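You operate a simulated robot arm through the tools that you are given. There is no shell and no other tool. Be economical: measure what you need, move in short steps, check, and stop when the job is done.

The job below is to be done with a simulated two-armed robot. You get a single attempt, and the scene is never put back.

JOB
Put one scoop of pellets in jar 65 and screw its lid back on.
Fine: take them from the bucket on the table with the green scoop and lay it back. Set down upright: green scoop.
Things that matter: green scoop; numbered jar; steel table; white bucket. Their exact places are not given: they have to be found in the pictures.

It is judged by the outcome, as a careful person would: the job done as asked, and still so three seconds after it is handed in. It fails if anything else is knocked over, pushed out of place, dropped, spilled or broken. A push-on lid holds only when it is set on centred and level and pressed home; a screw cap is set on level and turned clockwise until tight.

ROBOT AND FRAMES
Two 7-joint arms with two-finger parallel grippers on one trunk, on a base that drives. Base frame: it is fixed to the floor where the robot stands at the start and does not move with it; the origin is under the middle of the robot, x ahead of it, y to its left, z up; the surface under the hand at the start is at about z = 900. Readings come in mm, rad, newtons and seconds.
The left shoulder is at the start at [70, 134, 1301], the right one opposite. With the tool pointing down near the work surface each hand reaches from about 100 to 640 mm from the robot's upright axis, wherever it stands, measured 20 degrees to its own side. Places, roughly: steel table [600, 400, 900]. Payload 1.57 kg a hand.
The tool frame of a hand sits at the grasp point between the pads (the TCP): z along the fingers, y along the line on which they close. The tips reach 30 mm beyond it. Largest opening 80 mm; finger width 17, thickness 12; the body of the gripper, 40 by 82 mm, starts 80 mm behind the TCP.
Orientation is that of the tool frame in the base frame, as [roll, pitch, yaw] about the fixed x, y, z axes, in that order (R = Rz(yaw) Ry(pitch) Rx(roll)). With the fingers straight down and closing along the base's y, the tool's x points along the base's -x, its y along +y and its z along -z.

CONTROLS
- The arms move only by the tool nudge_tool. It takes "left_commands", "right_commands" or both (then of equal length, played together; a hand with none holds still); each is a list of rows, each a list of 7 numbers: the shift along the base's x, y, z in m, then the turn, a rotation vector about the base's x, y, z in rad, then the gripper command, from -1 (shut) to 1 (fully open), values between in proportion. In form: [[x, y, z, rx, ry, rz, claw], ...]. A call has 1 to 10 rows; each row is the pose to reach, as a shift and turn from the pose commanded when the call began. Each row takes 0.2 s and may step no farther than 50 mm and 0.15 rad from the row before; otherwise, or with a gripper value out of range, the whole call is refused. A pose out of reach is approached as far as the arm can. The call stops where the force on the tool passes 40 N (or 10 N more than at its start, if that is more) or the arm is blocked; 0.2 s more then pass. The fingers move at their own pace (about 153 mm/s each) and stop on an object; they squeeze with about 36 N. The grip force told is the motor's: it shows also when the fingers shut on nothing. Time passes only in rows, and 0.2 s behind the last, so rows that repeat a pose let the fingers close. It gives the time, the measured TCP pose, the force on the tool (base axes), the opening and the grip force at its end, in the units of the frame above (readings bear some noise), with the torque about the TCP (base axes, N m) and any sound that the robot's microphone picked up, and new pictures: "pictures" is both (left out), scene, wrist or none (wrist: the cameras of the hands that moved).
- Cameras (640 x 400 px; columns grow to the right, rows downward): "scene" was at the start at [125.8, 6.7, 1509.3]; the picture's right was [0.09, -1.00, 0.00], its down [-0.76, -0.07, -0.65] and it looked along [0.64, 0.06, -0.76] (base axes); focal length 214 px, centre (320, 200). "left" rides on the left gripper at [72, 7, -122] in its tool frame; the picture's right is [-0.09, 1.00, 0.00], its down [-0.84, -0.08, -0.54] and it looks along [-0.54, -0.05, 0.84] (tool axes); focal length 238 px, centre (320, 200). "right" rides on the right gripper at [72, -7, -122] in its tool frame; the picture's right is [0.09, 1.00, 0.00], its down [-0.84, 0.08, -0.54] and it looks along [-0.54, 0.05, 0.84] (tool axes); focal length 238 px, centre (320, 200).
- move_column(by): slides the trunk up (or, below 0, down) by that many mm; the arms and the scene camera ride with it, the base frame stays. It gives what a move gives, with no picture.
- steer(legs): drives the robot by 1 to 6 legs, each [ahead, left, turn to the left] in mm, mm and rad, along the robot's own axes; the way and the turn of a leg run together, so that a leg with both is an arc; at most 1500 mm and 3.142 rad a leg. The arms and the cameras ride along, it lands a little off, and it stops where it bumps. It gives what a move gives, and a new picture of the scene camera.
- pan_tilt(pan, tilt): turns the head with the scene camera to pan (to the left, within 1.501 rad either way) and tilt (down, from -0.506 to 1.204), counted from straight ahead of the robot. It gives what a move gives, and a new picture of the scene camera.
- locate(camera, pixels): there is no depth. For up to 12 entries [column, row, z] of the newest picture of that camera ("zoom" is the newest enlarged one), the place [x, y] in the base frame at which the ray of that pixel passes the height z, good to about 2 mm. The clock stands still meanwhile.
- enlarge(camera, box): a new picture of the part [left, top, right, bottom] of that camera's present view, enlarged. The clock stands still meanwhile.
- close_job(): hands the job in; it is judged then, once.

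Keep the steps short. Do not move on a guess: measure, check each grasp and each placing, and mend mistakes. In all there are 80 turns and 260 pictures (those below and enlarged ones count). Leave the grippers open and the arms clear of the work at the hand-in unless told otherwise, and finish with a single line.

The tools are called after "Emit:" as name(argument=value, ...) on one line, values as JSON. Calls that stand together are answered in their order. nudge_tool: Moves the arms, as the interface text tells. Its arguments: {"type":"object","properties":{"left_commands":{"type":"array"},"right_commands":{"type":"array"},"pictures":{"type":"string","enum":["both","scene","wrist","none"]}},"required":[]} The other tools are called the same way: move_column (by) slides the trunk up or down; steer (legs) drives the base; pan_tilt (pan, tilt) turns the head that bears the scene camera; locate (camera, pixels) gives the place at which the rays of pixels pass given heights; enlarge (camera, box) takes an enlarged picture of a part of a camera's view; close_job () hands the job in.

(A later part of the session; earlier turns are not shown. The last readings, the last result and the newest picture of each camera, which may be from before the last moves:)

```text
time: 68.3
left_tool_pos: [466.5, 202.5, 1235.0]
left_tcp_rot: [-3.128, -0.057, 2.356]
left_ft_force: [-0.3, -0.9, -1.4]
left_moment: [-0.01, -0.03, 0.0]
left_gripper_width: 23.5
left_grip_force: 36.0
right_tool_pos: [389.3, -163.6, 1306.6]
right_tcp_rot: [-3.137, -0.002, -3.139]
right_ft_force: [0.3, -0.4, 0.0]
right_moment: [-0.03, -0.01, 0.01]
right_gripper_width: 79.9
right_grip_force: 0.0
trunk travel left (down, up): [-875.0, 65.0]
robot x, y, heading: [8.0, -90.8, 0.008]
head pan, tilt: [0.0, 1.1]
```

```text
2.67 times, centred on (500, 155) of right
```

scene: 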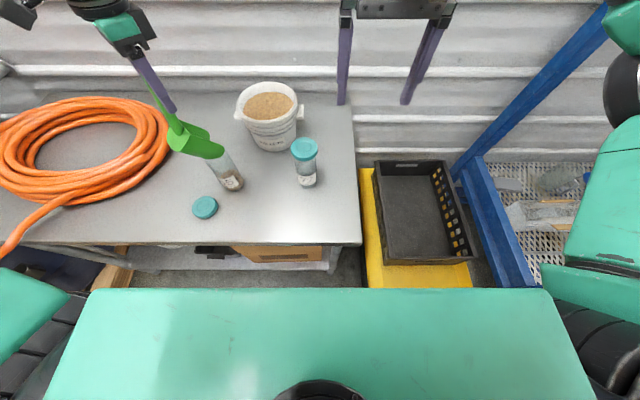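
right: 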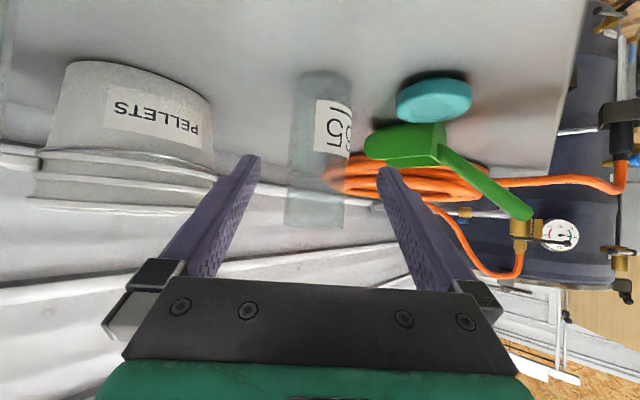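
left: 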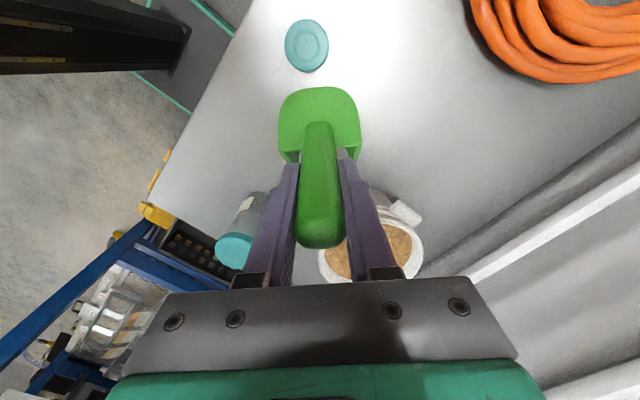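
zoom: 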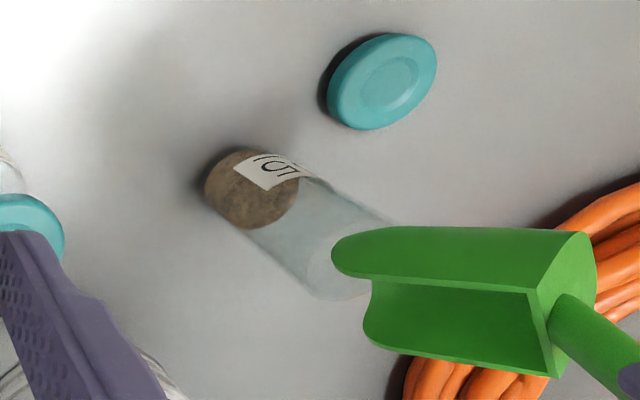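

Scoop is empty and everything landed in jar 65. Now level the scoop, back the base to where I picked it up, and bring the scoop above its old spot.

Emit:
nudge_tool(left_commands=[[0, 0, 0.03, 0, 0, 0, -1], [-0.012, 0.012, 0.035, -0.0991, -0.0991, 0, -1], [-0.025, 0.025, 0.035, -0.1982, -0.1982, 0, -1], [-0.038, 0.038, 0.035, -0.2973, -0.2973, 0, -1], [-0.05, 0.05, 0.03, -0.3964, -0.3964, 0, -1], [-0.063, 0.063, 0.03, -0.4955, -0.4955, 0, -1], [-0.075, 0.075, 0.025, -0.5946, -0.5946, 0, -1], [-0.087, 0.087, 0.02, -0.6937, -0.6937, 0, -1]], pictures="none")

Emit:
steer(legs=[[-225, 90, 0]])

Emit:
nudge_tool(left_commands=[[0.029, -0.006, -0.012, 0, 0, 0.131, -1], [0.058, -0.012, -0.025, 0, 0, 0.262, -1], [0.087, -0.018, -0.038, 0, 0, 0.393, -1], [0.117, -0.024, -0.05, 0, 0, 0.524, -1], [0.146, -0.03, -0.065, 0, 0, 0.654, -1], [0.175, -0.036, -0.08, 0, 0, 0.785, -1]])

```text
time: 70.1
left_tool_pos: [380.1, 289.3, 1253.9]
left_tcp_rot: [-3.131, 0.926, 2.357]
left_ft_force: [-0.2, 0.5, -0.8]
left_moment: [0.02, 0.04, -0.01]
left_gripper_width: 23.6
left_grip_force: 36.1
right_tool_pos: [389.9, -163.5, 1307.2]
right_tcp_rot: [-3.137, -0.001, -3.138]
right_ft_force: [0.5, -0.1, 0.0]
right_moment: [0.0, 0.01, 0.0]
right_gripper_width: 80.2
right_grip_force: 0.0
trunk travel left (down, up): [-875.0, 65.0]
robot x, y, heading: [10.1, -91.7, 0.008]
head pan, tilt: [0.0, 1.1]
```

```text
time: 71.9
left_tool_pos: [157.3, 378.1, 1252.9]
left_tcp_rot: [-3.127, 0.92, 2.36]
left_ft_force: [1.1, -0.5, -1.1]
left_moment: [0.07, 0.06, 0.03]
left_gripper_width: 23.4
left_grip_force: 35.4
right_tool_pos: [167.8, -74.1, 1304.6]
right_tcp_rot: [-3.14, -0.004, -3.135]
right_ft_force: [0.6, -0.6, -1.1]
right_moment: [0.0, -0.02, -0.01]
right_gripper_width: 80.1
right_grip_force: 0.1
trunk travel left (down, up): [-875.0, 65.0]
robot x, y, heading: [-216.8, -2.6, 0.008]
head pan, tilt: [0.0, 1.1]
```

scene: 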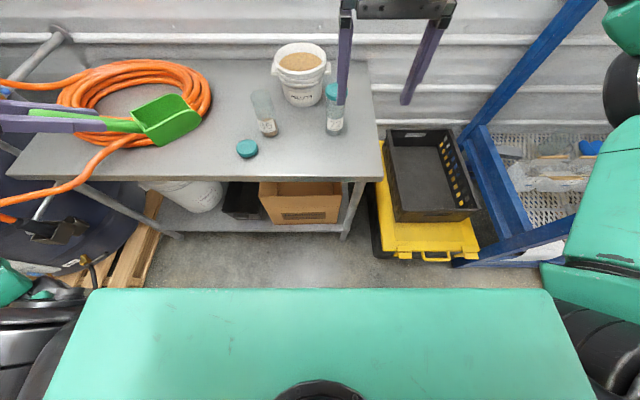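

```text
time: 73.3
left_tool_pos: [331.8, 342.8, 1174.7]
left_tcp_rot: [-3.131, 0.923, -3.139]
left_ft_force: [0.2, 0.4, -1.2]
left_moment: [0.0, 0.11, -0.02]
left_gripper_width: 23.6
left_grip_force: 36.0
right_tool_pos: [166.9, -72.5, 1305.8]
right_tcp_rot: [-3.138, -0.003, -3.137]
right_ft_force: [0.2, -0.1, -0.1]
right_moment: [0.02, 0.02, -0.04]
right_gripper_width: 79.9
right_grip_force: 0.1
trunk travel left (down, up): [-875.0, 65.0]
robot x, y, heading: [-219.7, -1.4, 0.009]
head pan, tilt: [0.0, 1.1]
```

scene: 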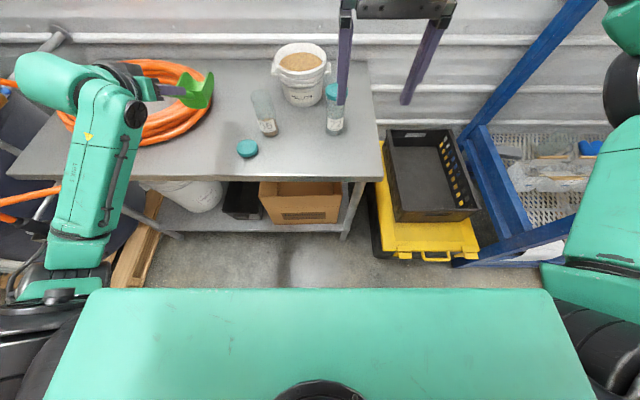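
left: 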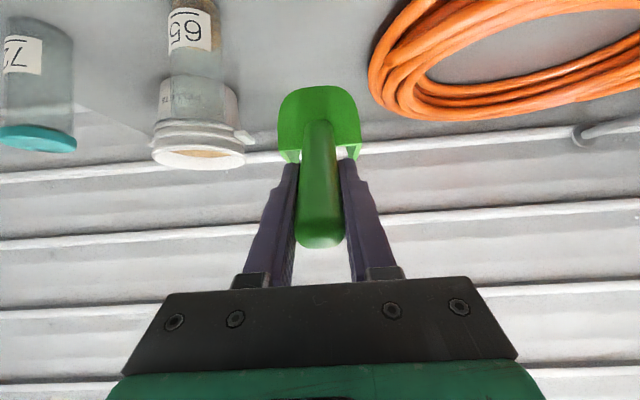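

Level above the old spot. Lower to the table.

Emit:
nudge_tool(left_commands=[[0.006, 0, -0.045, 0, 0, 0, -1], [0.012, -0.001, -0.09, 0, 0, 0, -1], [0.016, -0.001, -0.13, 0, 0, 0, -1], [0.016, -0.001, -0.155, 0, 0, 0, -1], [0.016, -0.001, -0.166, 0, 0, 0, -1], [0.016, -0.001, -0.171, 0, 0, 0, -1], [0.016, -0.001, -0.1745, 0, 0, 0, -1]])

Emit:
enlarge(camera="scene", box=[130, 70, 290, 190])

```text
time: 74.9
left_tool_pos: [345.4, 342.2, 998.3]
left_tcp_rot: [-3.131, 0.926, -3.141]
left_ft_force: [0.4, 0.2, -0.7]
left_moment: [0.02, -0.1, 0.03]
left_gripper_width: 23.5
left_grip_force: 36.4
right_tool_pos: [165.9, -73.8, 1305.5]
right_tcp_rot: [-3.139, -0.003, -3.136]
right_ft_force: [-0.9, 0.0, -0.2]
right_moment: [-0.01, 0.0, -0.04]
right_gripper_width: 79.8
right_grip_force: 0.0
trunk travel left (down, up): [-875.0, 65.0]
robot x, y, heading: [-219.2, 0.5, 0.009]
head pan, tilt: [0.0, 1.1]
```

scene: 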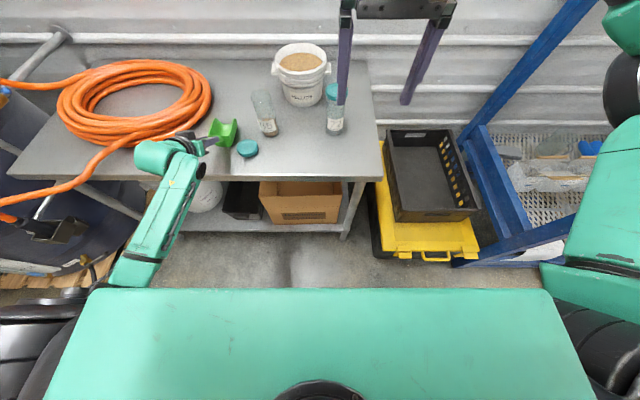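
left: 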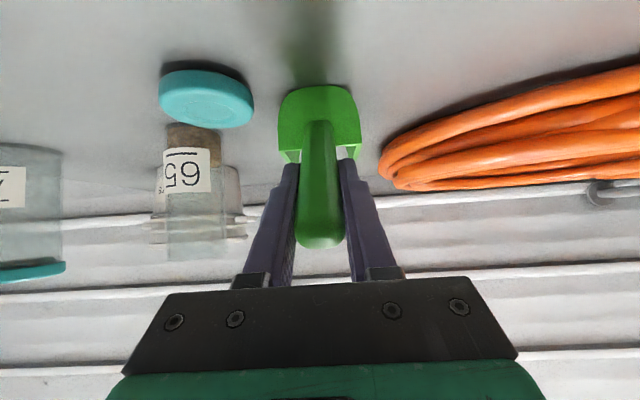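

```text
3.33 times, centred on (210, 130) of scene
```

zoom: 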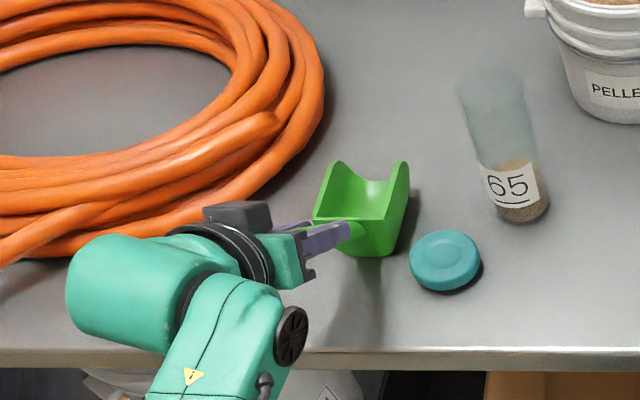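

Barely touching. Go down in 1–2 mm steps to confirm contact.

Emit:
nudge_tool(left_commands=[[0, 0, -0.0015, 0, 0, 0, -1], [0, 0, -0.003, 0, 0, 0, -1]], pictures="none")

```text
time: 75.5
left_tool_pos: [345.6, 342.0, 998.5]
left_tcp_rot: [-3.132, 0.929, 3.141]
left_ft_force: [1.3, 1.1, 5.3]
left_moment: [0.26, -0.8, 0.12]
left_gripper_width: 23.4
left_grip_force: 35.9
right_tool_pos: [164.3, -74.1, 1308.4]
right_tcp_rot: [-3.138, -0.002, -3.136]
right_ft_force: [-0.6, -0.5, 0.0]
right_moment: [0.03, 0.01, -0.01]
right_gripper_width: 80.2
right_grip_force: 0.0
trunk travel left (down, up): [-875.0, 65.0]
robot x, y, heading: [-217.5, -3.1, 0.003]
head pan, tilt: [0.0, 1.1]
```

In contact (5 N). Release, withdraw along the handle, and look.

Emit:
nudge_tool(left_commands=[[0, 0, 0.0012, 0, 0, 0, -0.2], [0, 0, 0.0012, 0, 0, 0, 0.5], [0, 0, 0.0012, 0, 0, 0, 1], [0, 0, 0.0012, 0, 0, 0, 1], [-0.02, 0, 0.0162, 0, 0, 0, 1], [-0.05, 0, 0.0387, 0, 0, 0, 1], [-0.08, 0, 0.0612, 0, 0, 0, 1], [-0.1, 0, 0.0762, 0, 0, 0, 1]])

Emit:
enlarge(camera="scene", box=[130, 70, 290, 190])

```text
time: 77.3
left_tool_pos: [244.9, 339.6, 1074.7]
left_tcp_rot: [-3.129, 0.926, -3.139]
left_ft_force: [0.3, -0.7, -0.8]
left_moment: [0.03, -0.02, -0.02]
left_gripper_width: 80.3
left_grip_force: 0.0
right_tool_pos: [163.7, -73.7, 1306.8]
right_tcp_rot: [-3.136, -0.001, -3.136]
right_ft_force: [-0.4, -0.5, 1.1]
right_moment: [0.02, -0.02, 0.03]
right_gripper_width: 80.1
right_grip_force: 0.1
trunk travel left (down, up): [-875.0, 65.0]
robot x, y, heading: [-214.6, -2.1, 0.005]
head pan, tilt: [0.0, 1.1]
```

scene: 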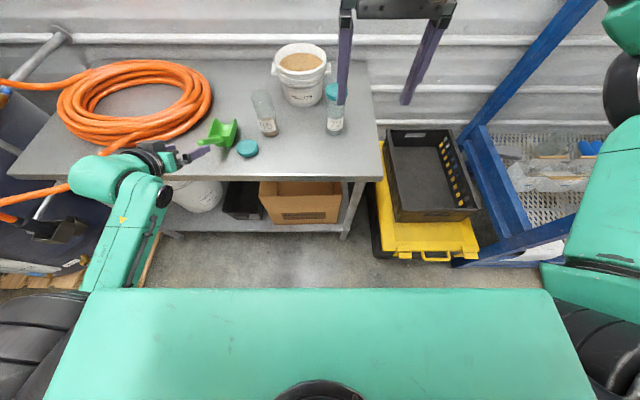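
left: 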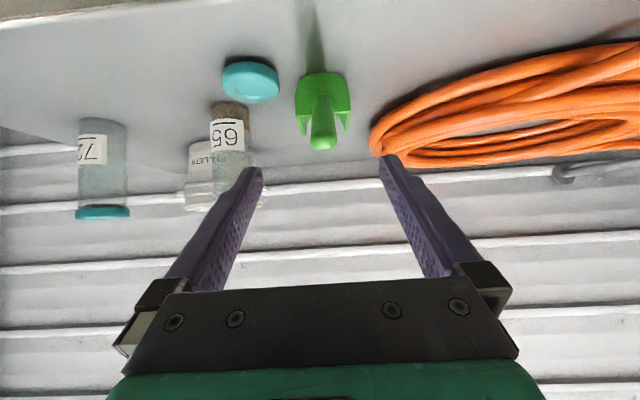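

```text
3.33 times, centred on (210, 130) of scene
```

zoom: 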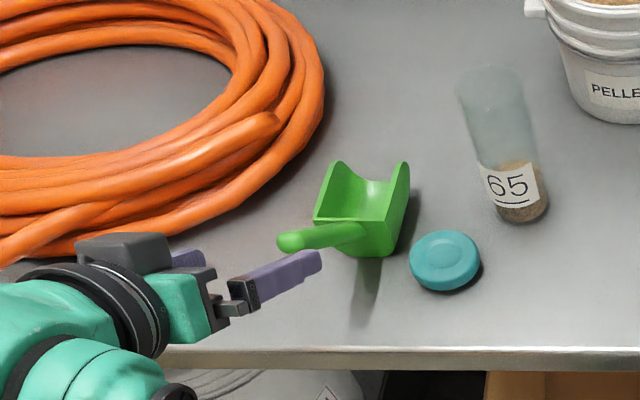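

Scoop is back, upright. Now bring the left hand upright, drive back to the table, and move the right hand to its stand-off by jar 65.

Emit:
nudge_tool(left_commands=[[-0.012, 0, 0.02, 0, 0.132, 0, 1], [-0.024, 0, 0.04, 0, 0.264, 0, 1], [-0.036, 0, 0.06, 0, 0.396, 0, 1], [-0.048, 0, 0.08, 0, 0.528, 0, 1], [-0.06, 0, 0.1, 0, 0.66, 0, 1], [-0.072, 0, 0.12, 0, 0.792, 0, 1], [-0.085, 0, 0.14, 0, 0.925, 0, 1]], pictures="none")

Emit:
steer(legs=[[217, 2, 0]])

Emit:
nudge_tool(right_commands=[[0.002, 0.021, -0.027, 0.0418, -0.1009, 0.0803, 1], [0.004, 0.043, -0.054, 0.0836, -0.2019, 0.1606, 1], [0.007, 0.064, -0.084, 0.1254, -0.3028, 0.2409, 1], [0.009, 0.085, -0.116, 0.1672, -0.4038, 0.3212, 1], [0.011, 0.106, -0.149, 0.2089, -0.5047, 0.4016, 1], [0.013, 0.127, -0.184, 0.2507, -0.6057, 0.4819, 1], [0.016, 0.148, -0.219, 0.2925, -0.7066, 0.5622, 1], [0.018, 0.17, -0.254, 0.3343, -0.8076, 0.6425, 1], [0.02, 0.188, -0.287, 0.3761, -0.9085, 0.7228, 1]])

Emit:
enlarge(camera="scene", box=[180, 80, 400, 230])

```text
time: 78.9
left_tool_pos: [162.4, 340.2, 1208.7]
left_tcp_rot: [-3.137, 0.02, 3.139]
left_ft_force: [0.4, -0.8, -0.3]
left_moment: [-0.01, -0.01, -0.02]
left_gripper_width: 80.0
left_grip_force: 0.2
left hand out of reach, approached as far as the arm can: row 7
right_tool_pos: [164.7, -74.5, 1305.7]
right_tcp_rot: [-3.139, -0.001, -3.136]
right_ft_force: [0.0, -0.4, 0.1]
right_moment: [0.0, 0.03, 0.01]
right_gripper_width: 80.1
right_grip_force: 0.0
trunk travel left (down, up): [-875.0, 65.0]
robot x, y, heading: [-219.0, -2.1, 0.01]
head pan, tilt: [0.0, 1.1]
```

```text
time: 80.6
left_tool_pos: [375.3, 343.2, 1210.0]
left_tcp_rot: [-3.134, 0.027, 3.137]
left_ft_force: [-0.6, -0.6, 0.2]
left_moment: [-0.01, -0.03, -0.02]
left_gripper_width: 79.8
left_grip_force: 0.0
right_tool_pos: [377.6, -69.5, 1307.6]
right_tcp_rot: [-3.139, 0.001, -3.136]
right_ft_force: [-0.5, -0.5, -0.4]
right_moment: [-0.01, -0.07, 0.01]
right_gripper_width: 79.7
right_grip_force: 0.1
trunk travel left (down, up): [-875.0, 65.0]
robot x, y, heading: [-1.0, 0.5, 0.006]
head pan, tilt: [0.0, 1.1]
```

scene: 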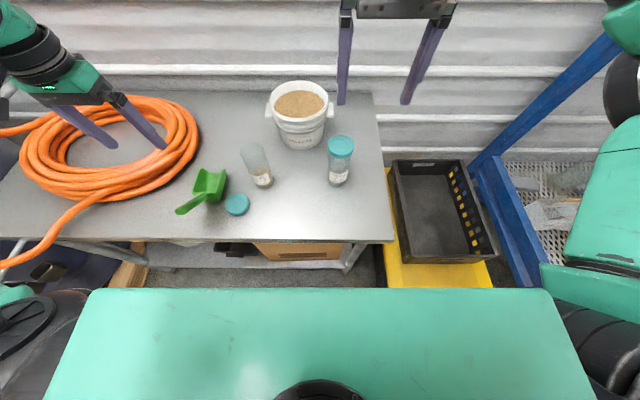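

```text
time: 82.6
left_tool_pos: [381.1, 344.5, 1208.4]
left_tcp_rot: [-3.134, 0.026, 3.137]
left_ft_force: [0.7, -0.3, 0.7]
left_moment: [-0.02, -0.02, 0.03]
left_gripper_width: 80.1
left_grip_force: 0.0
right_tool_pos: [402.0, 118.9, 1018.1]
right_tcp_rot: [-3.128, 0.958, -2.344]
right_ft_force: [0.4, -0.1, 0.3]
right_moment: [0.02, -0.02, 0.01]
right_gripper_width: 80.0
right_grip_force: 0.1
trunk travel left (down, up): [-875.0, 65.0]
robot x, y, heading: [-0.6, 5.3, 0.01]
head pan, tilt: [0.0, 1.1]
```

scene: 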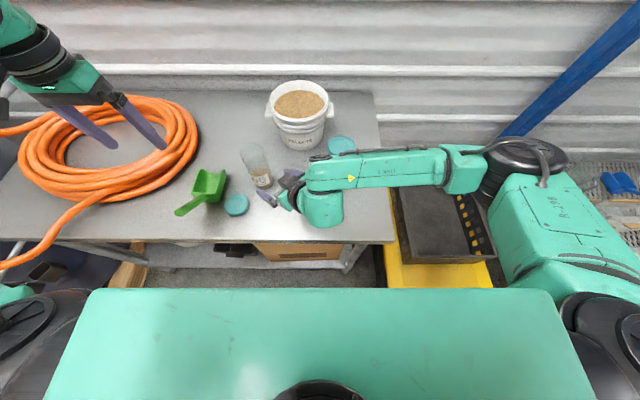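
right: 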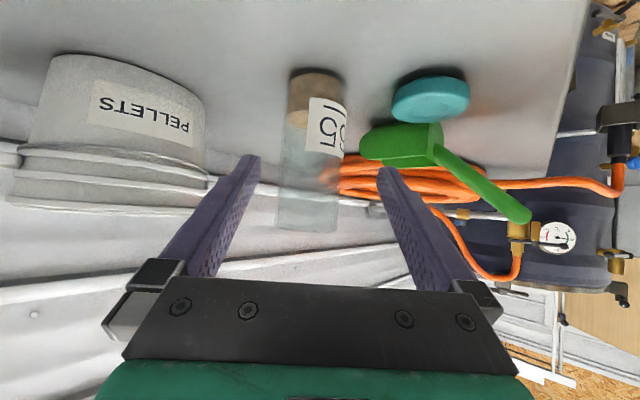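

```text
2.67 times, centred on (290, 155) of scene
```

zoom: 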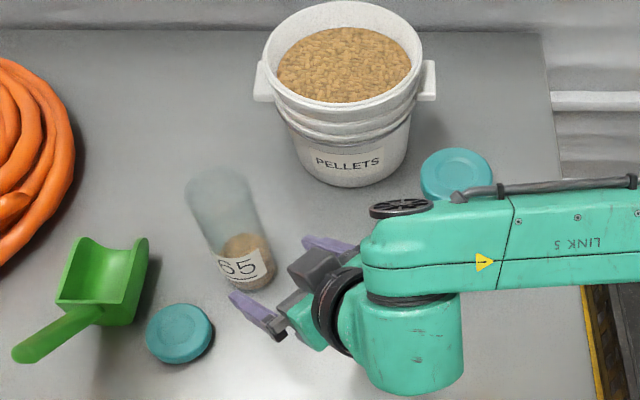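

Right hand is ~6 mm off sideways; correct it, advance, and grip jar 65 low again.

Emit:
nudge_tool(right_commands=[[0.01, 0.002, -0.006, 0, 0, 0, 1], [0.03, 0.022, -0.033, 0, 0, 0, 1], [0.05, 0.042, -0.06, 0, 0, 0, 1], [0.07, 0.062, -0.083, 0, 0, 0, 1], [0.07, 0.062, -0.083, 0, 0, 0, 0.6], [0.07, 0.062, -0.083, 0, 0, 0, 0.3], [0.07, 0.062, -0.083, 0, 0, 0, -0.2], [0.07, 0.062, -0.083, 0, 0, 0, -0.2]])

Emit:
enlarge(camera="scene", box=[180, 100, 350, 230])

Emit:
enlarge(camera="left", box=[120, 20, 360, 200])

```text
time: 84.4
left_tool_pos: [381.0, 343.9, 1208.6]
left_tcp_rot: [-3.135, 0.023, 3.137]
left_ft_force: [-0.1, 0.1, 0.1]
left_moment: [0.0, 0.0, -0.01]
left_gripper_width: 79.8
left_grip_force: 0.0
right_tool_pos: [472.9, 181.9, 934.9]
right_tcp_rot: [-3.129, 0.958, -2.347]
right_ft_force: [1.2, 0.7, -0.7]
right_moment: [0.0, 0.01, -0.02]
right_gripper_width: 61.2
right_grip_force: 35.9
trunk travel left (down, up): [-875.0, 65.0]
robot x, y, heading: [0.6, 3.2, 0.006]
head pan, tilt: [0.0, 1.1]
```

scene: 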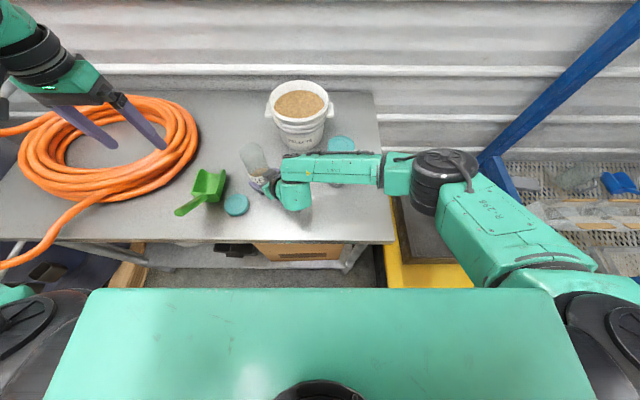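
right: 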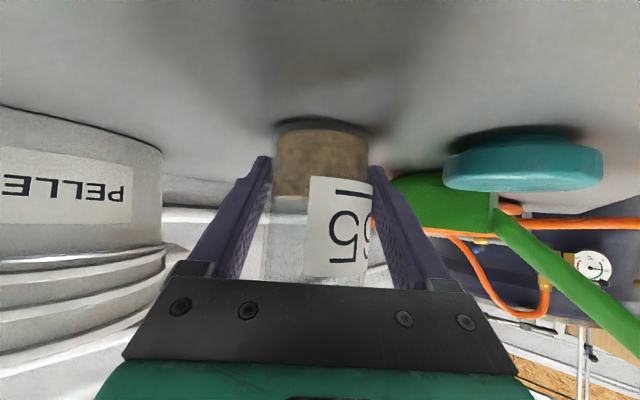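

```text
3.08 times, centred on (265, 165) of scene
```

zoom: 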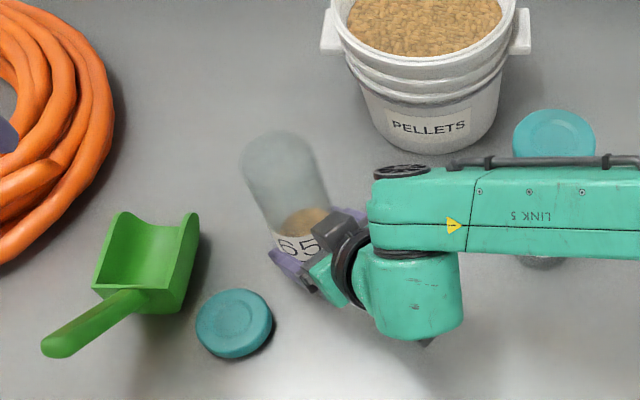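

```text
2.22 times, centred on (240, 110) of left
```

zoom: 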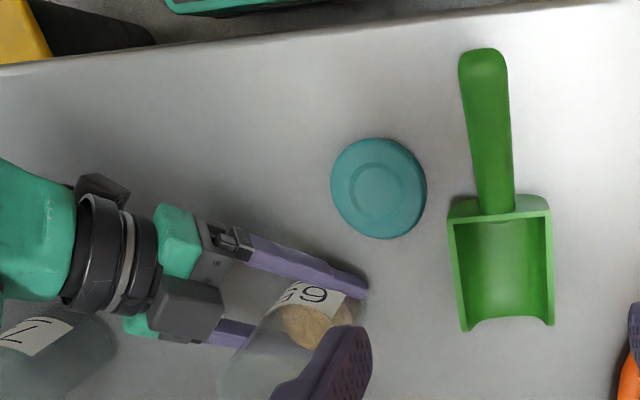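

Emit:
locate(camera="zoom", pixels=[[378, 187, 935], [331, 187, 930], [427, 189, 930], [378, 138, 932], [378, 187, 925]])

Emit:
locate(camera="scene", pixels=[[236.5, 203.5, 935], [236.5, 203.5, 925]])

```text
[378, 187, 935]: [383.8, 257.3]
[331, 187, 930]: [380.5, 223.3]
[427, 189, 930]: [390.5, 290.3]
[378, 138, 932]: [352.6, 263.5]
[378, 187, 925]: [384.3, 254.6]
```

```text
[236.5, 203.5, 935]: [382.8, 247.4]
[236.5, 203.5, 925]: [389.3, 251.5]
```

Jar is held. Move the left hand above the lid at (385,254), levelled, and check alignment.

Emit:
nudge_tool(left_commands=[[0.001, -0.03, -0.03, 0.0066, 0.023, 0.004, 1], [0.002, -0.06, -0.06, 0.0066, 0.023, 0.004, 1], [0.004, -0.09, -0.095, 0.0066, 0.023, 0.004, 1], [0.004, -0.09, -0.14, 0.0066, 0.023, 0.004, 1], [0.004, -0.09, -0.175, 0.0066, 0.023, 0.004, 1]], pictures="wrist")

Emit:
enlarge(camera="left", box=[220, 80, 420, 220])

Emit:
locate(camera="left", pixels=[[320, 130, 935], [320, 140, 935], [320, 150, 935]])

```text
time: 85.6
left_tool_pos: [384.0, 255.4, 1033.0]
left_tcp_rot: [3.141, 0.002, 3.141]
left_ft_force: [0.2, 0.8, 0.2]
left_moment: [0.0, -0.01, 0.01]
left_gripper_width: 80.1
left_grip_force: 0.0
right_tool_pos: [472.2, 181.9, 934.2]
right_tcp_rot: [-3.128, 0.958, -2.346]
right_ft_force: [-0.2, 0.0, 0.3]
right_moment: [-0.02, 0.02, -0.01]
right_gripper_width: 61.1
right_grip_force: 35.4
trunk travel left (down, up): [-875.0, 65.0]
robot x, y, heading: [1.8, 1.5, 0.014]
head pan, tilt: [0.0, 1.1]
```

left: 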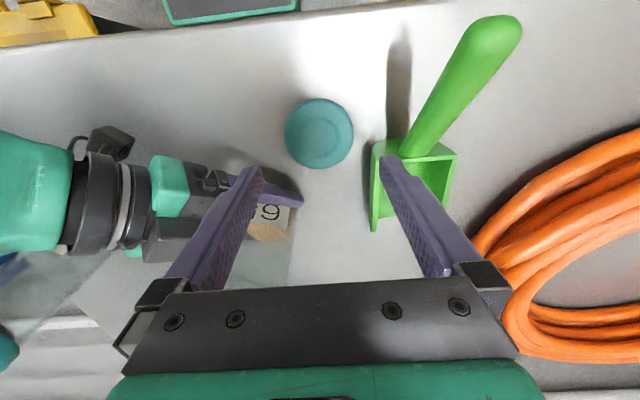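

```text
2.86 times, centred on (320, 150) of left
```

zoom: 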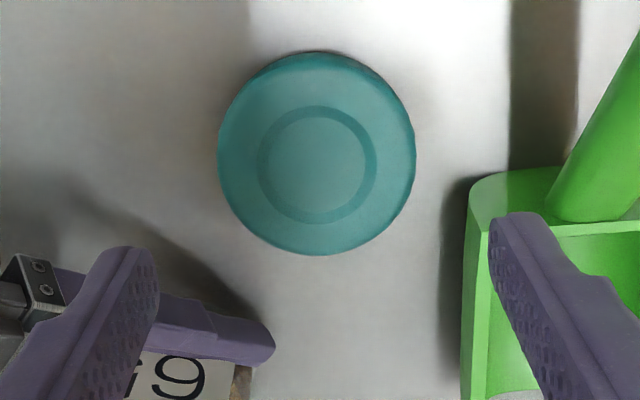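

```text
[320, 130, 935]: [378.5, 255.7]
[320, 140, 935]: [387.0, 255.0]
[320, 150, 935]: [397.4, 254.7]
```

Aligned. Descend, grip the lid at TCP z≈946, and lift it 150 mm.

Emit:
nudge_tool(left_commands=[[0, 0, -0.04, 0, 0, 0, 1], [0, 0, -0.07, 0, 0, 0, 1], [0, 0, -0.0865, 0, 0, 0, 1], [0, 0, -0.0865, 0, 0, 0, 0.6], [0, 0, -0.0865, 0, 0, 0, 0], [0, 0, -0.0865, 0, 0, 0, 0], [0, 0, -0.05, 0, 0, 0, 0], [0, 0, -0.005, 0, 0, 0, 0], [0, 0, 0.045, 0, 0, 0, 0], [0, 0, 0.09, 0, 0, 0, 0]], pictures="wrist")

Emit:
enlarge(camera="scene", box=[170, 80, 350, 230])

```text
time: 87.8
left_tool_pos: [385.9, 255.1, 1124.9]
left_tcp_rot: [3.14, 0.001, 3.14]
left_ft_force: [0.2, 0.0, 0.4]
left_moment: [0.03, -0.02, 0.0]
left_gripper_width: 67.9
left_grip_force: 36.4
right_tool_pos: [473.5, 180.8, 934.6]
right_tcp_rot: [-3.131, 0.958, -2.347]
right_ft_force: [-1.1, 0.0, 0.5]
right_moment: [-0.02, -0.03, 0.02]
right_gripper_width: 61.5
right_grip_force: 35.6
trunk travel left (down, up): [-875.0, 65.0]
robot x, y, heading: [-2.2, 6.2, 0.008]
head pan, tilt: [0.0, 1.1]
```

left: 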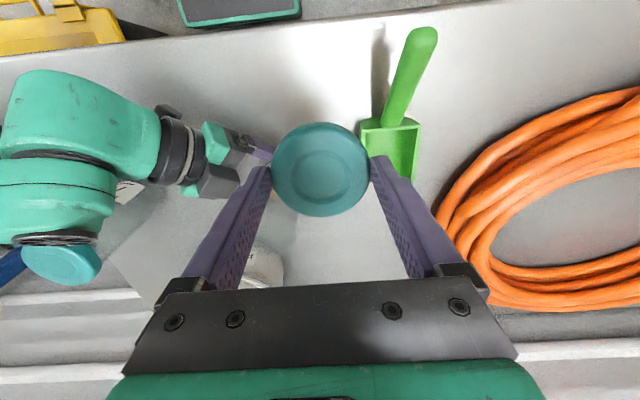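

```text
2.67 times, centred on (260, 155) of scene
```

zoom: 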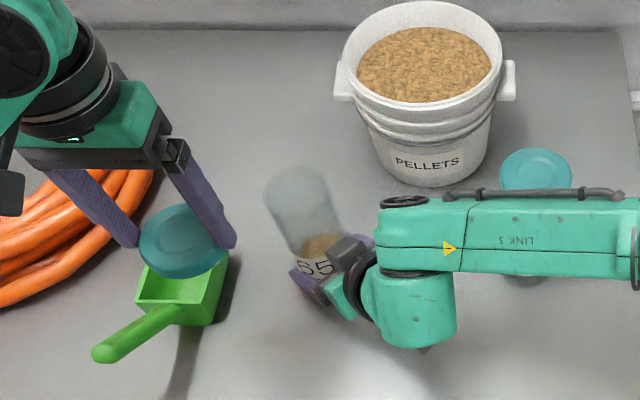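

Check where the lid's centre sits relative to the TCP in the grip.

Emit:
enlarge(camera="left", box=[250, 100, 390, 240])

Emit:
locate(camera="left", pixels=[[320, 165, 1113], [320, 170, 1113], [320, 175, 1113], [320, 180, 1113], [271, 172, 1108], [370, 172, 1108]])

```text
2.86 times, centred on (320, 170) of left
```

zoom: 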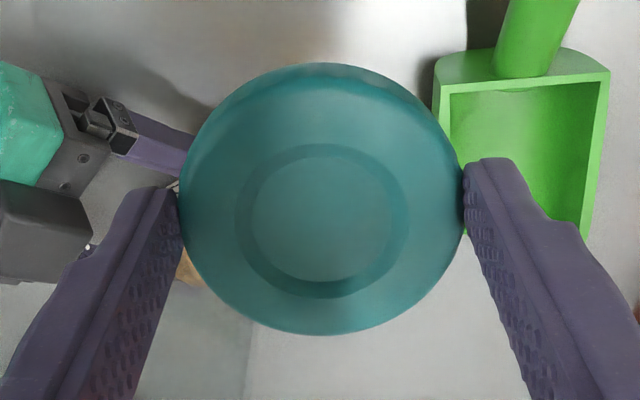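

```text
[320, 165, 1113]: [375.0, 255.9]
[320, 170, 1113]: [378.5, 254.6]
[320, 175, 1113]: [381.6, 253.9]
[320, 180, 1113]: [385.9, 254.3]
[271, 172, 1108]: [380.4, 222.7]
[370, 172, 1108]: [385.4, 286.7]
```

Lid centre is ~1 mm behind the TCP. Carry it over the jar axis (479,188), turned a little counter-clockwise, just above the mouth.

Emit:
nudge_tool(left_commands=[[0.02, -0.014, 0.02, 0, 0, 0.1, 0], [0.052, -0.036, 0.03, 0, 0, 0.2, 0], [0.08, -0.056, 0.03, 0, 0, 0.3, 0], [0.0955, -0.0664, 0.02, 0, 0, 0.3, 0], [0.0955, -0.0664, 0, 0, 0, 0.3, 0], [0.0955, -0.0664, -0.018, 0, 0, 0.3, 0]])

Emit:
enlarge(camera="scene", box=[210, 110, 310, 200])

```text
time: 89.2
left_tool_pos: [478.3, 186.7, 1107.0]
left_tcp_rot: [-3.141, -0.001, -2.842]
left_ft_force: [-0.4, 0.3, 0.5]
left_moment: [0.01, 0.01, -0.01]
left_gripper_width: 67.6
left_grip_force: 36.6
right_tool_pos: [473.8, 181.8, 935.2]
right_tcp_rot: [-3.129, 0.96, -2.347]
right_ft_force: [-1.4, -1.2, -0.2]
right_moment: [-0.02, 0.02, 0.03]
right_gripper_width: 61.3
right_grip_force: 36.0
trunk travel left (down, up): [-875.0, 65.0]
robot x, y, heading: [-0.5, 1.6, 0.009]
head pan, tilt: [0.0, 1.1]
```

scene: 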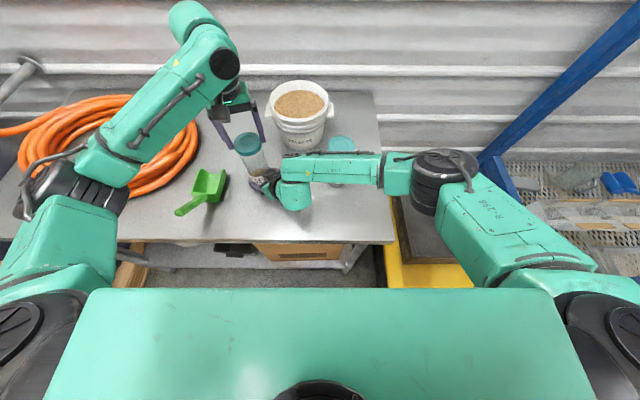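
left: 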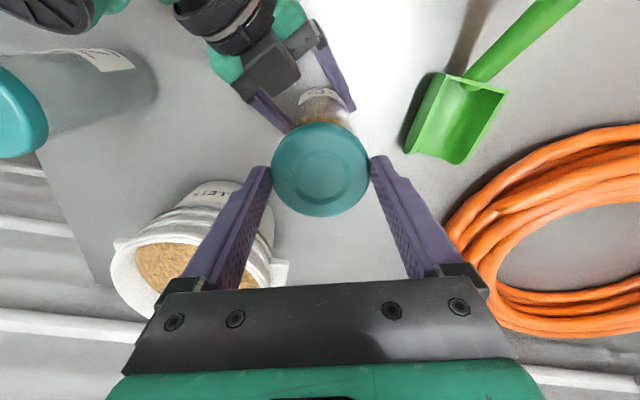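

```text
4.44 times, centred on (260, 155) of scene
```

zoom: 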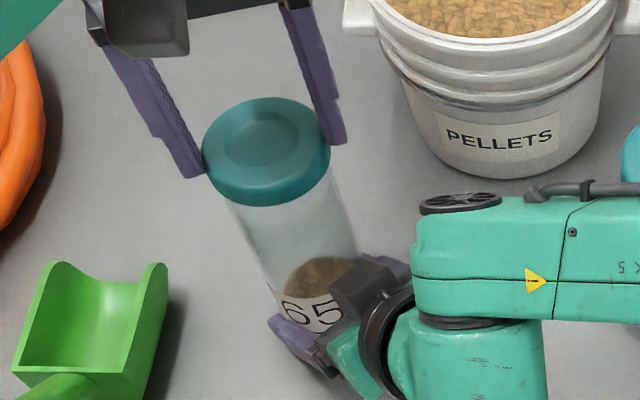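

Lower gently to the thread start and read the forces.

Emit:
nudge_tool(left_commands=[[0, 0, -0.006, 0, 0, 0, 0], [0, 0, -0.012, 0, 0, 0, 0], [0, 0, -0.018, 0, 0, 0, 0], [0, 0, -0.023, 0, 0, 0, 0], [0, 0, -0.027, 0, 0, 0, 0]], pictures="none")

Emit:
enlarge(camera="scene", box=[210, 110, 310, 200])

```text
time: 90.1
left_tool_pos: [475.8, 186.4, 1090.7]
left_tcp_rot: [-3.136, 0.011, -2.845]
left_ft_force: [-10.7, -1.1, 13.4]
left_moment: [0.16, 0.93, -0.04]
left_gripper_width: 67.7
left_grip_force: 36.3
right_tool_pos: [472.6, 180.9, 935.8]
right_tcp_rot: [-3.125, 0.96, -2.345]
right_ft_force: [7.9, 4.0, -0.7]
right_moment: [-0.03, 0.28, 0.13]
right_gripper_width: 61.6
right_grip_force: 35.9
trunk travel left (down, up): [-875.0, 65.0]
robot x, y, heading: [2.2, 1.9, 0.012]
head pan, tilt: [0.0, 1.1]
stopped in row 4 (left hand): the force on the tool passed its limit at 47 N (the readings are from after the stop); the commanded pose is now the measured one
```

```text
4.44 times, centred on (260, 155) of scene
```

zoom: 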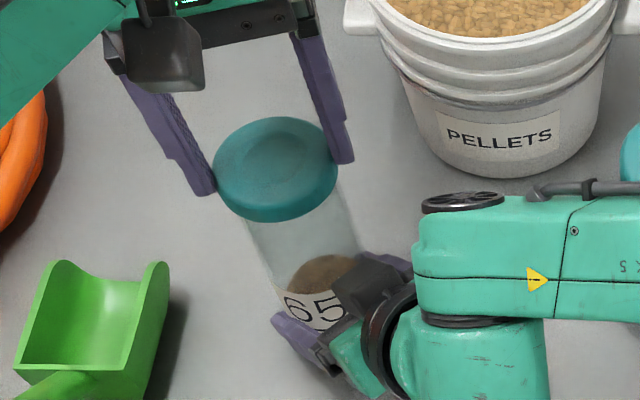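

The skirt caught on the jar's near (−x) rim: the lid sits ~2 mm too far +x. Raise, shift slightly −x/+y, and try again gently.

Emit:
nudge_tool(left_commands=[[0, 0, 0.01, 0, 0, 0, 0], [-0.002, 0.0015, 0.01, 0, 0, 0, 0], [-0.002, 0.0015, 0.01, 0, 0, 0, 0]], pictures="none")

Emit:
nudge_tool(left_commands=[[0, 0, -0.005, 0, 0, 0, 0], [0, 0, -0.009, 0, 0, 0, 0], [0, 0, -0.012, 0, 0, 0, 0], [0, 0, -0.015, 0, 0, 0, 0], [0, 0, -0.018, 0, 0, 0, 0]], pictures="none")

Emit:
enlarge(camera="scene", box=[210, 110, 310, 200])

```text
time: 90.9
left_tool_pos: [475.0, 188.8, 1097.2]
left_tcp_rot: [-3.139, 0.005, -2.846]
left_ft_force: [0.9, -0.5, -38.5]
left_moment: [-0.02, -0.05, 0.03]
left_gripper_width: 67.5
left_grip_force: 36.4
right_tool_pos: [475.2, 182.2, 937.2]
right_tcp_rot: [-3.129, 0.962, -2.347]
right_ft_force: [-1.0, 0.8, 36.3]
right_moment: [0.23, -0.09, 0.0]
right_gripper_width: 60.5
right_grip_force: 36.0
trunk travel left (down, up): [-875.0, 65.0]
robot x, y, heading: [0.3, 4.7, 0.006]
head pan, tilt: [0.0, 1.1]
```

```text
time: 92.1
left_tool_pos: [478.9, 187.2, 1085.3]
left_tcp_rot: [-3.135, 0.021, -2.842]
left_ft_force: [-2.5, -4.9, 46.6]
left_moment: [-0.4, -0.23, -0.01]
left_gripper_width: 67.9
left_grip_force: 35.9
right_tool_pos: [471.3, 178.7, 933.6]
right_tcp_rot: [-3.124, 0.953, -2.348]
right_ft_force: [12.7, 6.5, -16.3]
right_moment: [0.2, -0.14, -0.29]
right_gripper_width: 61.0
right_grip_force: 35.6
trunk travel left (down, up): [-875.0, 65.0]
robot x, y, heading: [0.4, 4.4, 0.007]
head pan, tilt: [0.0, 1.1]
```

```text
4.44 times, centred on (260, 155) of scene
```

zoom: 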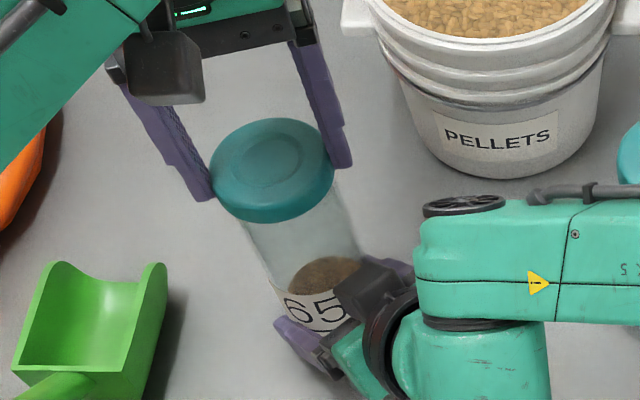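

Pulling up met 38 N, so the thread has already engaged. Relieve the press to a light push and turn clockwise 1.35 rad.

Emit:
nudge_tool(left_commands=[[0, 0, 0.0065, 0, 0, 0, 0], [0, 0, 0.0062, 0, 0, -0.15, 0], [0, 0, 0.006, 0, 0, -0.3, 0], [0, 0, 0.0058, 0, 0, -0.45, 0], [0, 0, 0.0056, 0, 0, -0.6, 0], [0, 0, 0.0054, 0, 0, -0.75, 0], [0, 0, 0.0052, 0, 0, -0.9, 0], [0, 0, 0.005, 0, 0, -1.05, 0], [0, 0, 0.0048, 0, 0, -1.2, 0], [0, 0, 0.0046, 0, 0, -1.35, 0]], pictures="none")

Emit:
enlarge(camera="scene", box=[210, 110, 310, 200])

```text
time: 94.3
left_tool_pos: [479.8, 190.0, 1085.2]
left_tcp_rot: [-3.141, 0.008, 2.089]
left_ft_force: [11.5, 12.2, 3.9]
left_moment: [0.8, -1.31, 0.04]
left_gripper_width: 67.7
left_grip_force: 36.0
right_tool_pos: [473.2, 180.5, 933.6]
right_tcp_rot: [-3.129, 0.954, -2.348]
right_ft_force: [-10.9, -13.4, -7.8]
right_moment: [1.02, -0.38, -0.05]
right_gripper_width: 61.3
right_grip_force: 35.9
trunk travel left (down, up): [-875.0, 65.0]
robot x, y, heading: [1.4, 3.4, 0.012]
head pan, tilt: [0.0, 1.1]
```

```text
4.44 times, centred on (260, 155) of scene
```

zoom: 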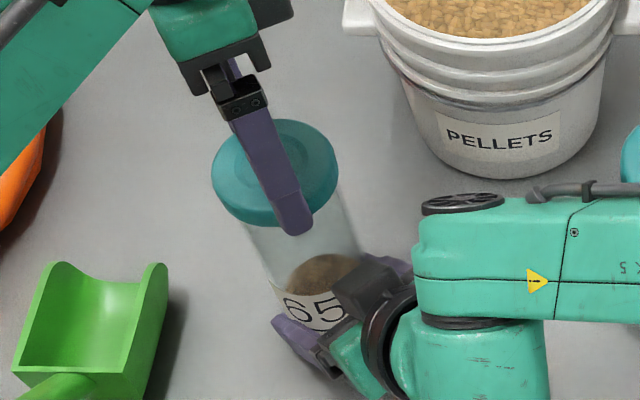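

Turning works. Check the lid's present height, and take two more bites (open, back, close, turn clockwise).

Emit:
locate(camera="zoom", pixels=[[275, 163, 1060], [275, 163, 1068], [275, 163, 1075]])

Emit:
nudge_tool(left_commands=[[0.001, 0.001, 0, 0, 0, 0, 1], [0.001, 0.001, 0, 0, 0, 0.15, 1], [0.001, 0.001, 0, 0, 0, 0.3, 1], [0.001, 0.001, 0, 0, 0, 0.45, 1], [0.001, 0.001, 0, 0, 0, 0.6, 1], [0.001, 0.001, 0, 0, 0, 0.75, 1], [0.001, 0.001, 0, 0, 0, 0.9, 1], [0.001, 0.001, 0, 0, 0, 1.05, 1], [0.001, 0.001, 0, 0, 0, 1.2, 1], [0.001, 0.001, 0, 0, 0, 1.35, 1]], pictures="none")

Emit:
nudge_tool(left_commands=[[0, 0, 0, 0, 0, 0, 0], [0, 0, 0, 0, 0, 0, 0], [0, 0, -0.0001, 0, 0, -0.15, 0], [0, 0, -0.0002, 0, 0, -0.3, 0], [0, 0, -0.0004, 0, 0, -0.45, 0], [0, 0, -0.0005, 0, 0, -0.6, 0], [0, 0, -0.0006, 0, 0, -0.75, 0], [0, 0, -0.0008, 0, 0, -0.9, 0], [0, 0, -0.0009, 0, 0, -1.05, 0], [0, 0, -0.001, 0, 0, -1.2, 0]], pictures="wrist")

Emit:
enlarge(camera="scene", box=[210, 110, 310, 200])

```text
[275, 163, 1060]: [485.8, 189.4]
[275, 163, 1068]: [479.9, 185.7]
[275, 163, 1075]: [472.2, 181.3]
```

```text
time: 96.5
left_tool_pos: [479.4, 191.8, 1084.8]
left_tcp_rot: [-3.136, 0.009, -2.841]
left_ft_force: [0.3, 0.3, -0.3]
left_moment: [0.0, 0.01, -0.02]
left_gripper_width: 79.8
left_grip_force: 0.1
right_tool_pos: [475.0, 180.1, 934.1]
right_tcp_rot: [-3.129, 0.956, -2.347]
right_ft_force: [-0.3, 0.1, -3.3]
right_moment: [-0.01, 0.0, 0.0]
right_gripper_width: 61.2
right_grip_force: 36.1
trunk travel left (down, up): [-875.0, 65.0]
robot x, y, heading: [-1.1, 5.0, 0.005]
head pan, tilt: [0.0, 1.1]
```

```text
time: 98.7
left_tool_pos: [479.4, 189.2, 1083.9]
left_tcp_rot: [-3.136, 0.014, 2.235]
left_ft_force: [8.2, -15.0, -0.1]
left_moment: [-0.89, -0.5, -0.01]
left_gripper_width: 66.5
left_grip_force: 36.1
right_tool_pos: [474.2, 180.9, 933.1]
right_tcp_rot: [-3.129, 0.956, -2.347]
right_ft_force: [-8.7, 14.3, -4.2]
right_moment: [-1.32, -0.8, 0.15]
right_gripper_width: 61.4
right_grip_force: 35.6
trunk travel left (down, up): [-875.0, 65.0]
robot x, y, heading: [-0.5, 5.6, 0.006]
head pan, tilt: [0.0, 1.1]
```

left: 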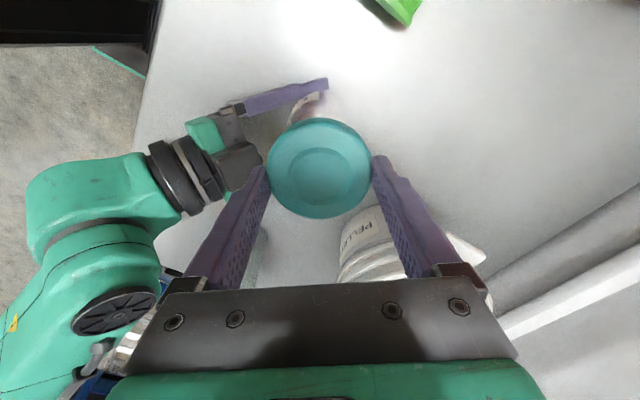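

```text
4.44 times, centred on (260, 155) of scene
```

zoom: 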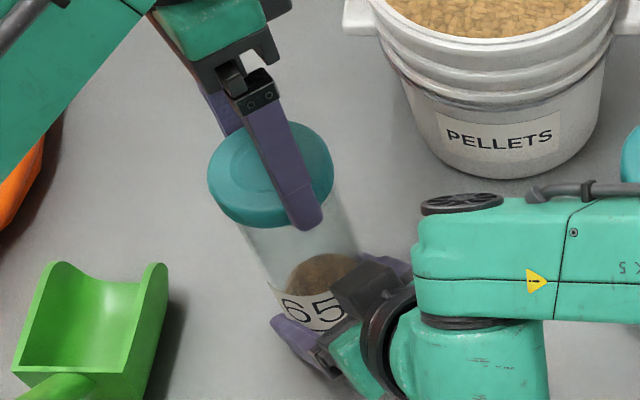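

The grip is near the lid's top edge; regrip 8 mm lower and recentre 2 mm in y, then two more bites.

Emit:
nudge_tool(left_commands=[[0, -0.0015, 0, 0, 0, 0, 1], [0, -0.0015, 0, 0, 0, 0.15, 1], [0, -0.0015, -0.002, 0, 0, 0.3, 1], [0, -0.0015, -0.005, 0, 0, 0.45, 1], [0, -0.0015, -0.008, 0, 0, 0.6, 1], [0, -0.0015, -0.008, 0, 0, 0.75, 1], [0, -0.0015, -0.008, 0, 0, 0.9, 1], [0, -0.0015, -0.008, 0, 0, 1.05, 1], [0, -0.0015, -0.008, 0, 0, 1.2, 1]], pictures="wrist")

Emit:
nudge_tool(left_commands=[[0, 0, 0, 0, 0, 0, 0], [0, 0, 0, 0, 0, 0, 0], [0, 0, -0.0001, 0, 0, -0.15, 0], [0, 0, -0.0002, 0, 0, -0.3, 0], [0, 0, -0.0004, 0, 0, -0.45, 0], [0, 0, -0.0005, 0, 0, -0.6, 0], [0, 0, -0.0006, 0, 0, -0.75, 0], [0, 0, -0.0008, 0, 0, -0.9, 0], [0, 0, -0.0009, 0, 0, -1.05, 0], [0, 0, -0.001, 0, 0, -1.2, 0]], pictures="none")

Emit:
enlarge(camera="scene", box=[210, 110, 310, 200])

```text
time: 100.7
left_tool_pos: [479.2, 189.0, 1076.0]
left_tcp_rot: [-3.137, 0.008, -2.841]
left_ft_force: [-1.3, 0.8, -0.7]
left_moment: [-0.01, 0.02, -0.02]
left_gripper_width: 80.0
left_grip_force: 0.1
right_tool_pos: [473.9, 180.7, 933.8]
right_tcp_rot: [-3.129, 0.954, -2.347]
right_ft_force: [0.1, 0.3, -2.6]
right_moment: [-0.01, -0.01, 0.02]
right_gripper_width: 61.0
right_grip_force: 35.8
trunk travel left (down, up): [-875.0, 65.0]
robot x, y, heading: [0.5, 3.5, 0.009]
head pan, tilt: [0.0, 1.1]
```

left: 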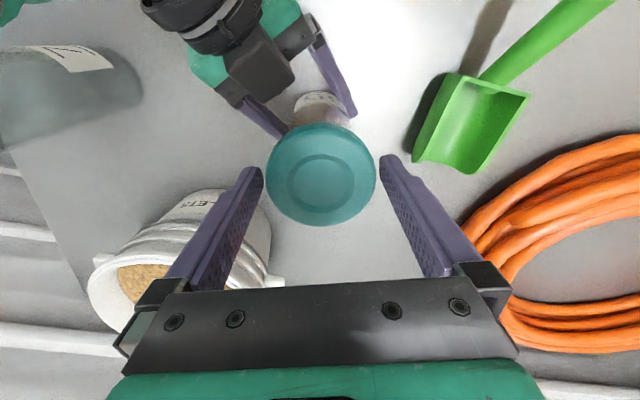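

```text
time: 102.9
left_tool_pos: [478.5, 188.2, 1076.5]
left_tcp_rot: [-3.136, 0.01, 2.239]
left_ft_force: [6.1, 7.6, -1.6]
left_moment: [0.38, -0.76, 0.03]
left_gripper_width: 67.3
left_grip_force: 36.0
right_tool_pos: [473.8, 180.7, 934.7]
right_tcp_rot: [-3.126, 0.955, -2.349]
right_ft_force: [-5.5, -7.7, -0.9]
right_moment: [0.73, -0.03, -0.06]
right_gripper_width: 61.3
right_grip_force: 36.0
trunk travel left (down, up): [-875.0, 65.0]
robot x, y, heading: [-1.1, 2.2, 0.005]
head pan, tilt: [0.0, 1.1]
```

```text
4.44 times, centred on (260, 155) of scene
```

zoom: 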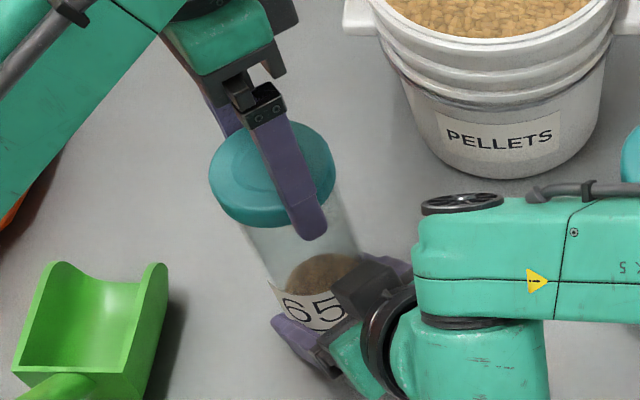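

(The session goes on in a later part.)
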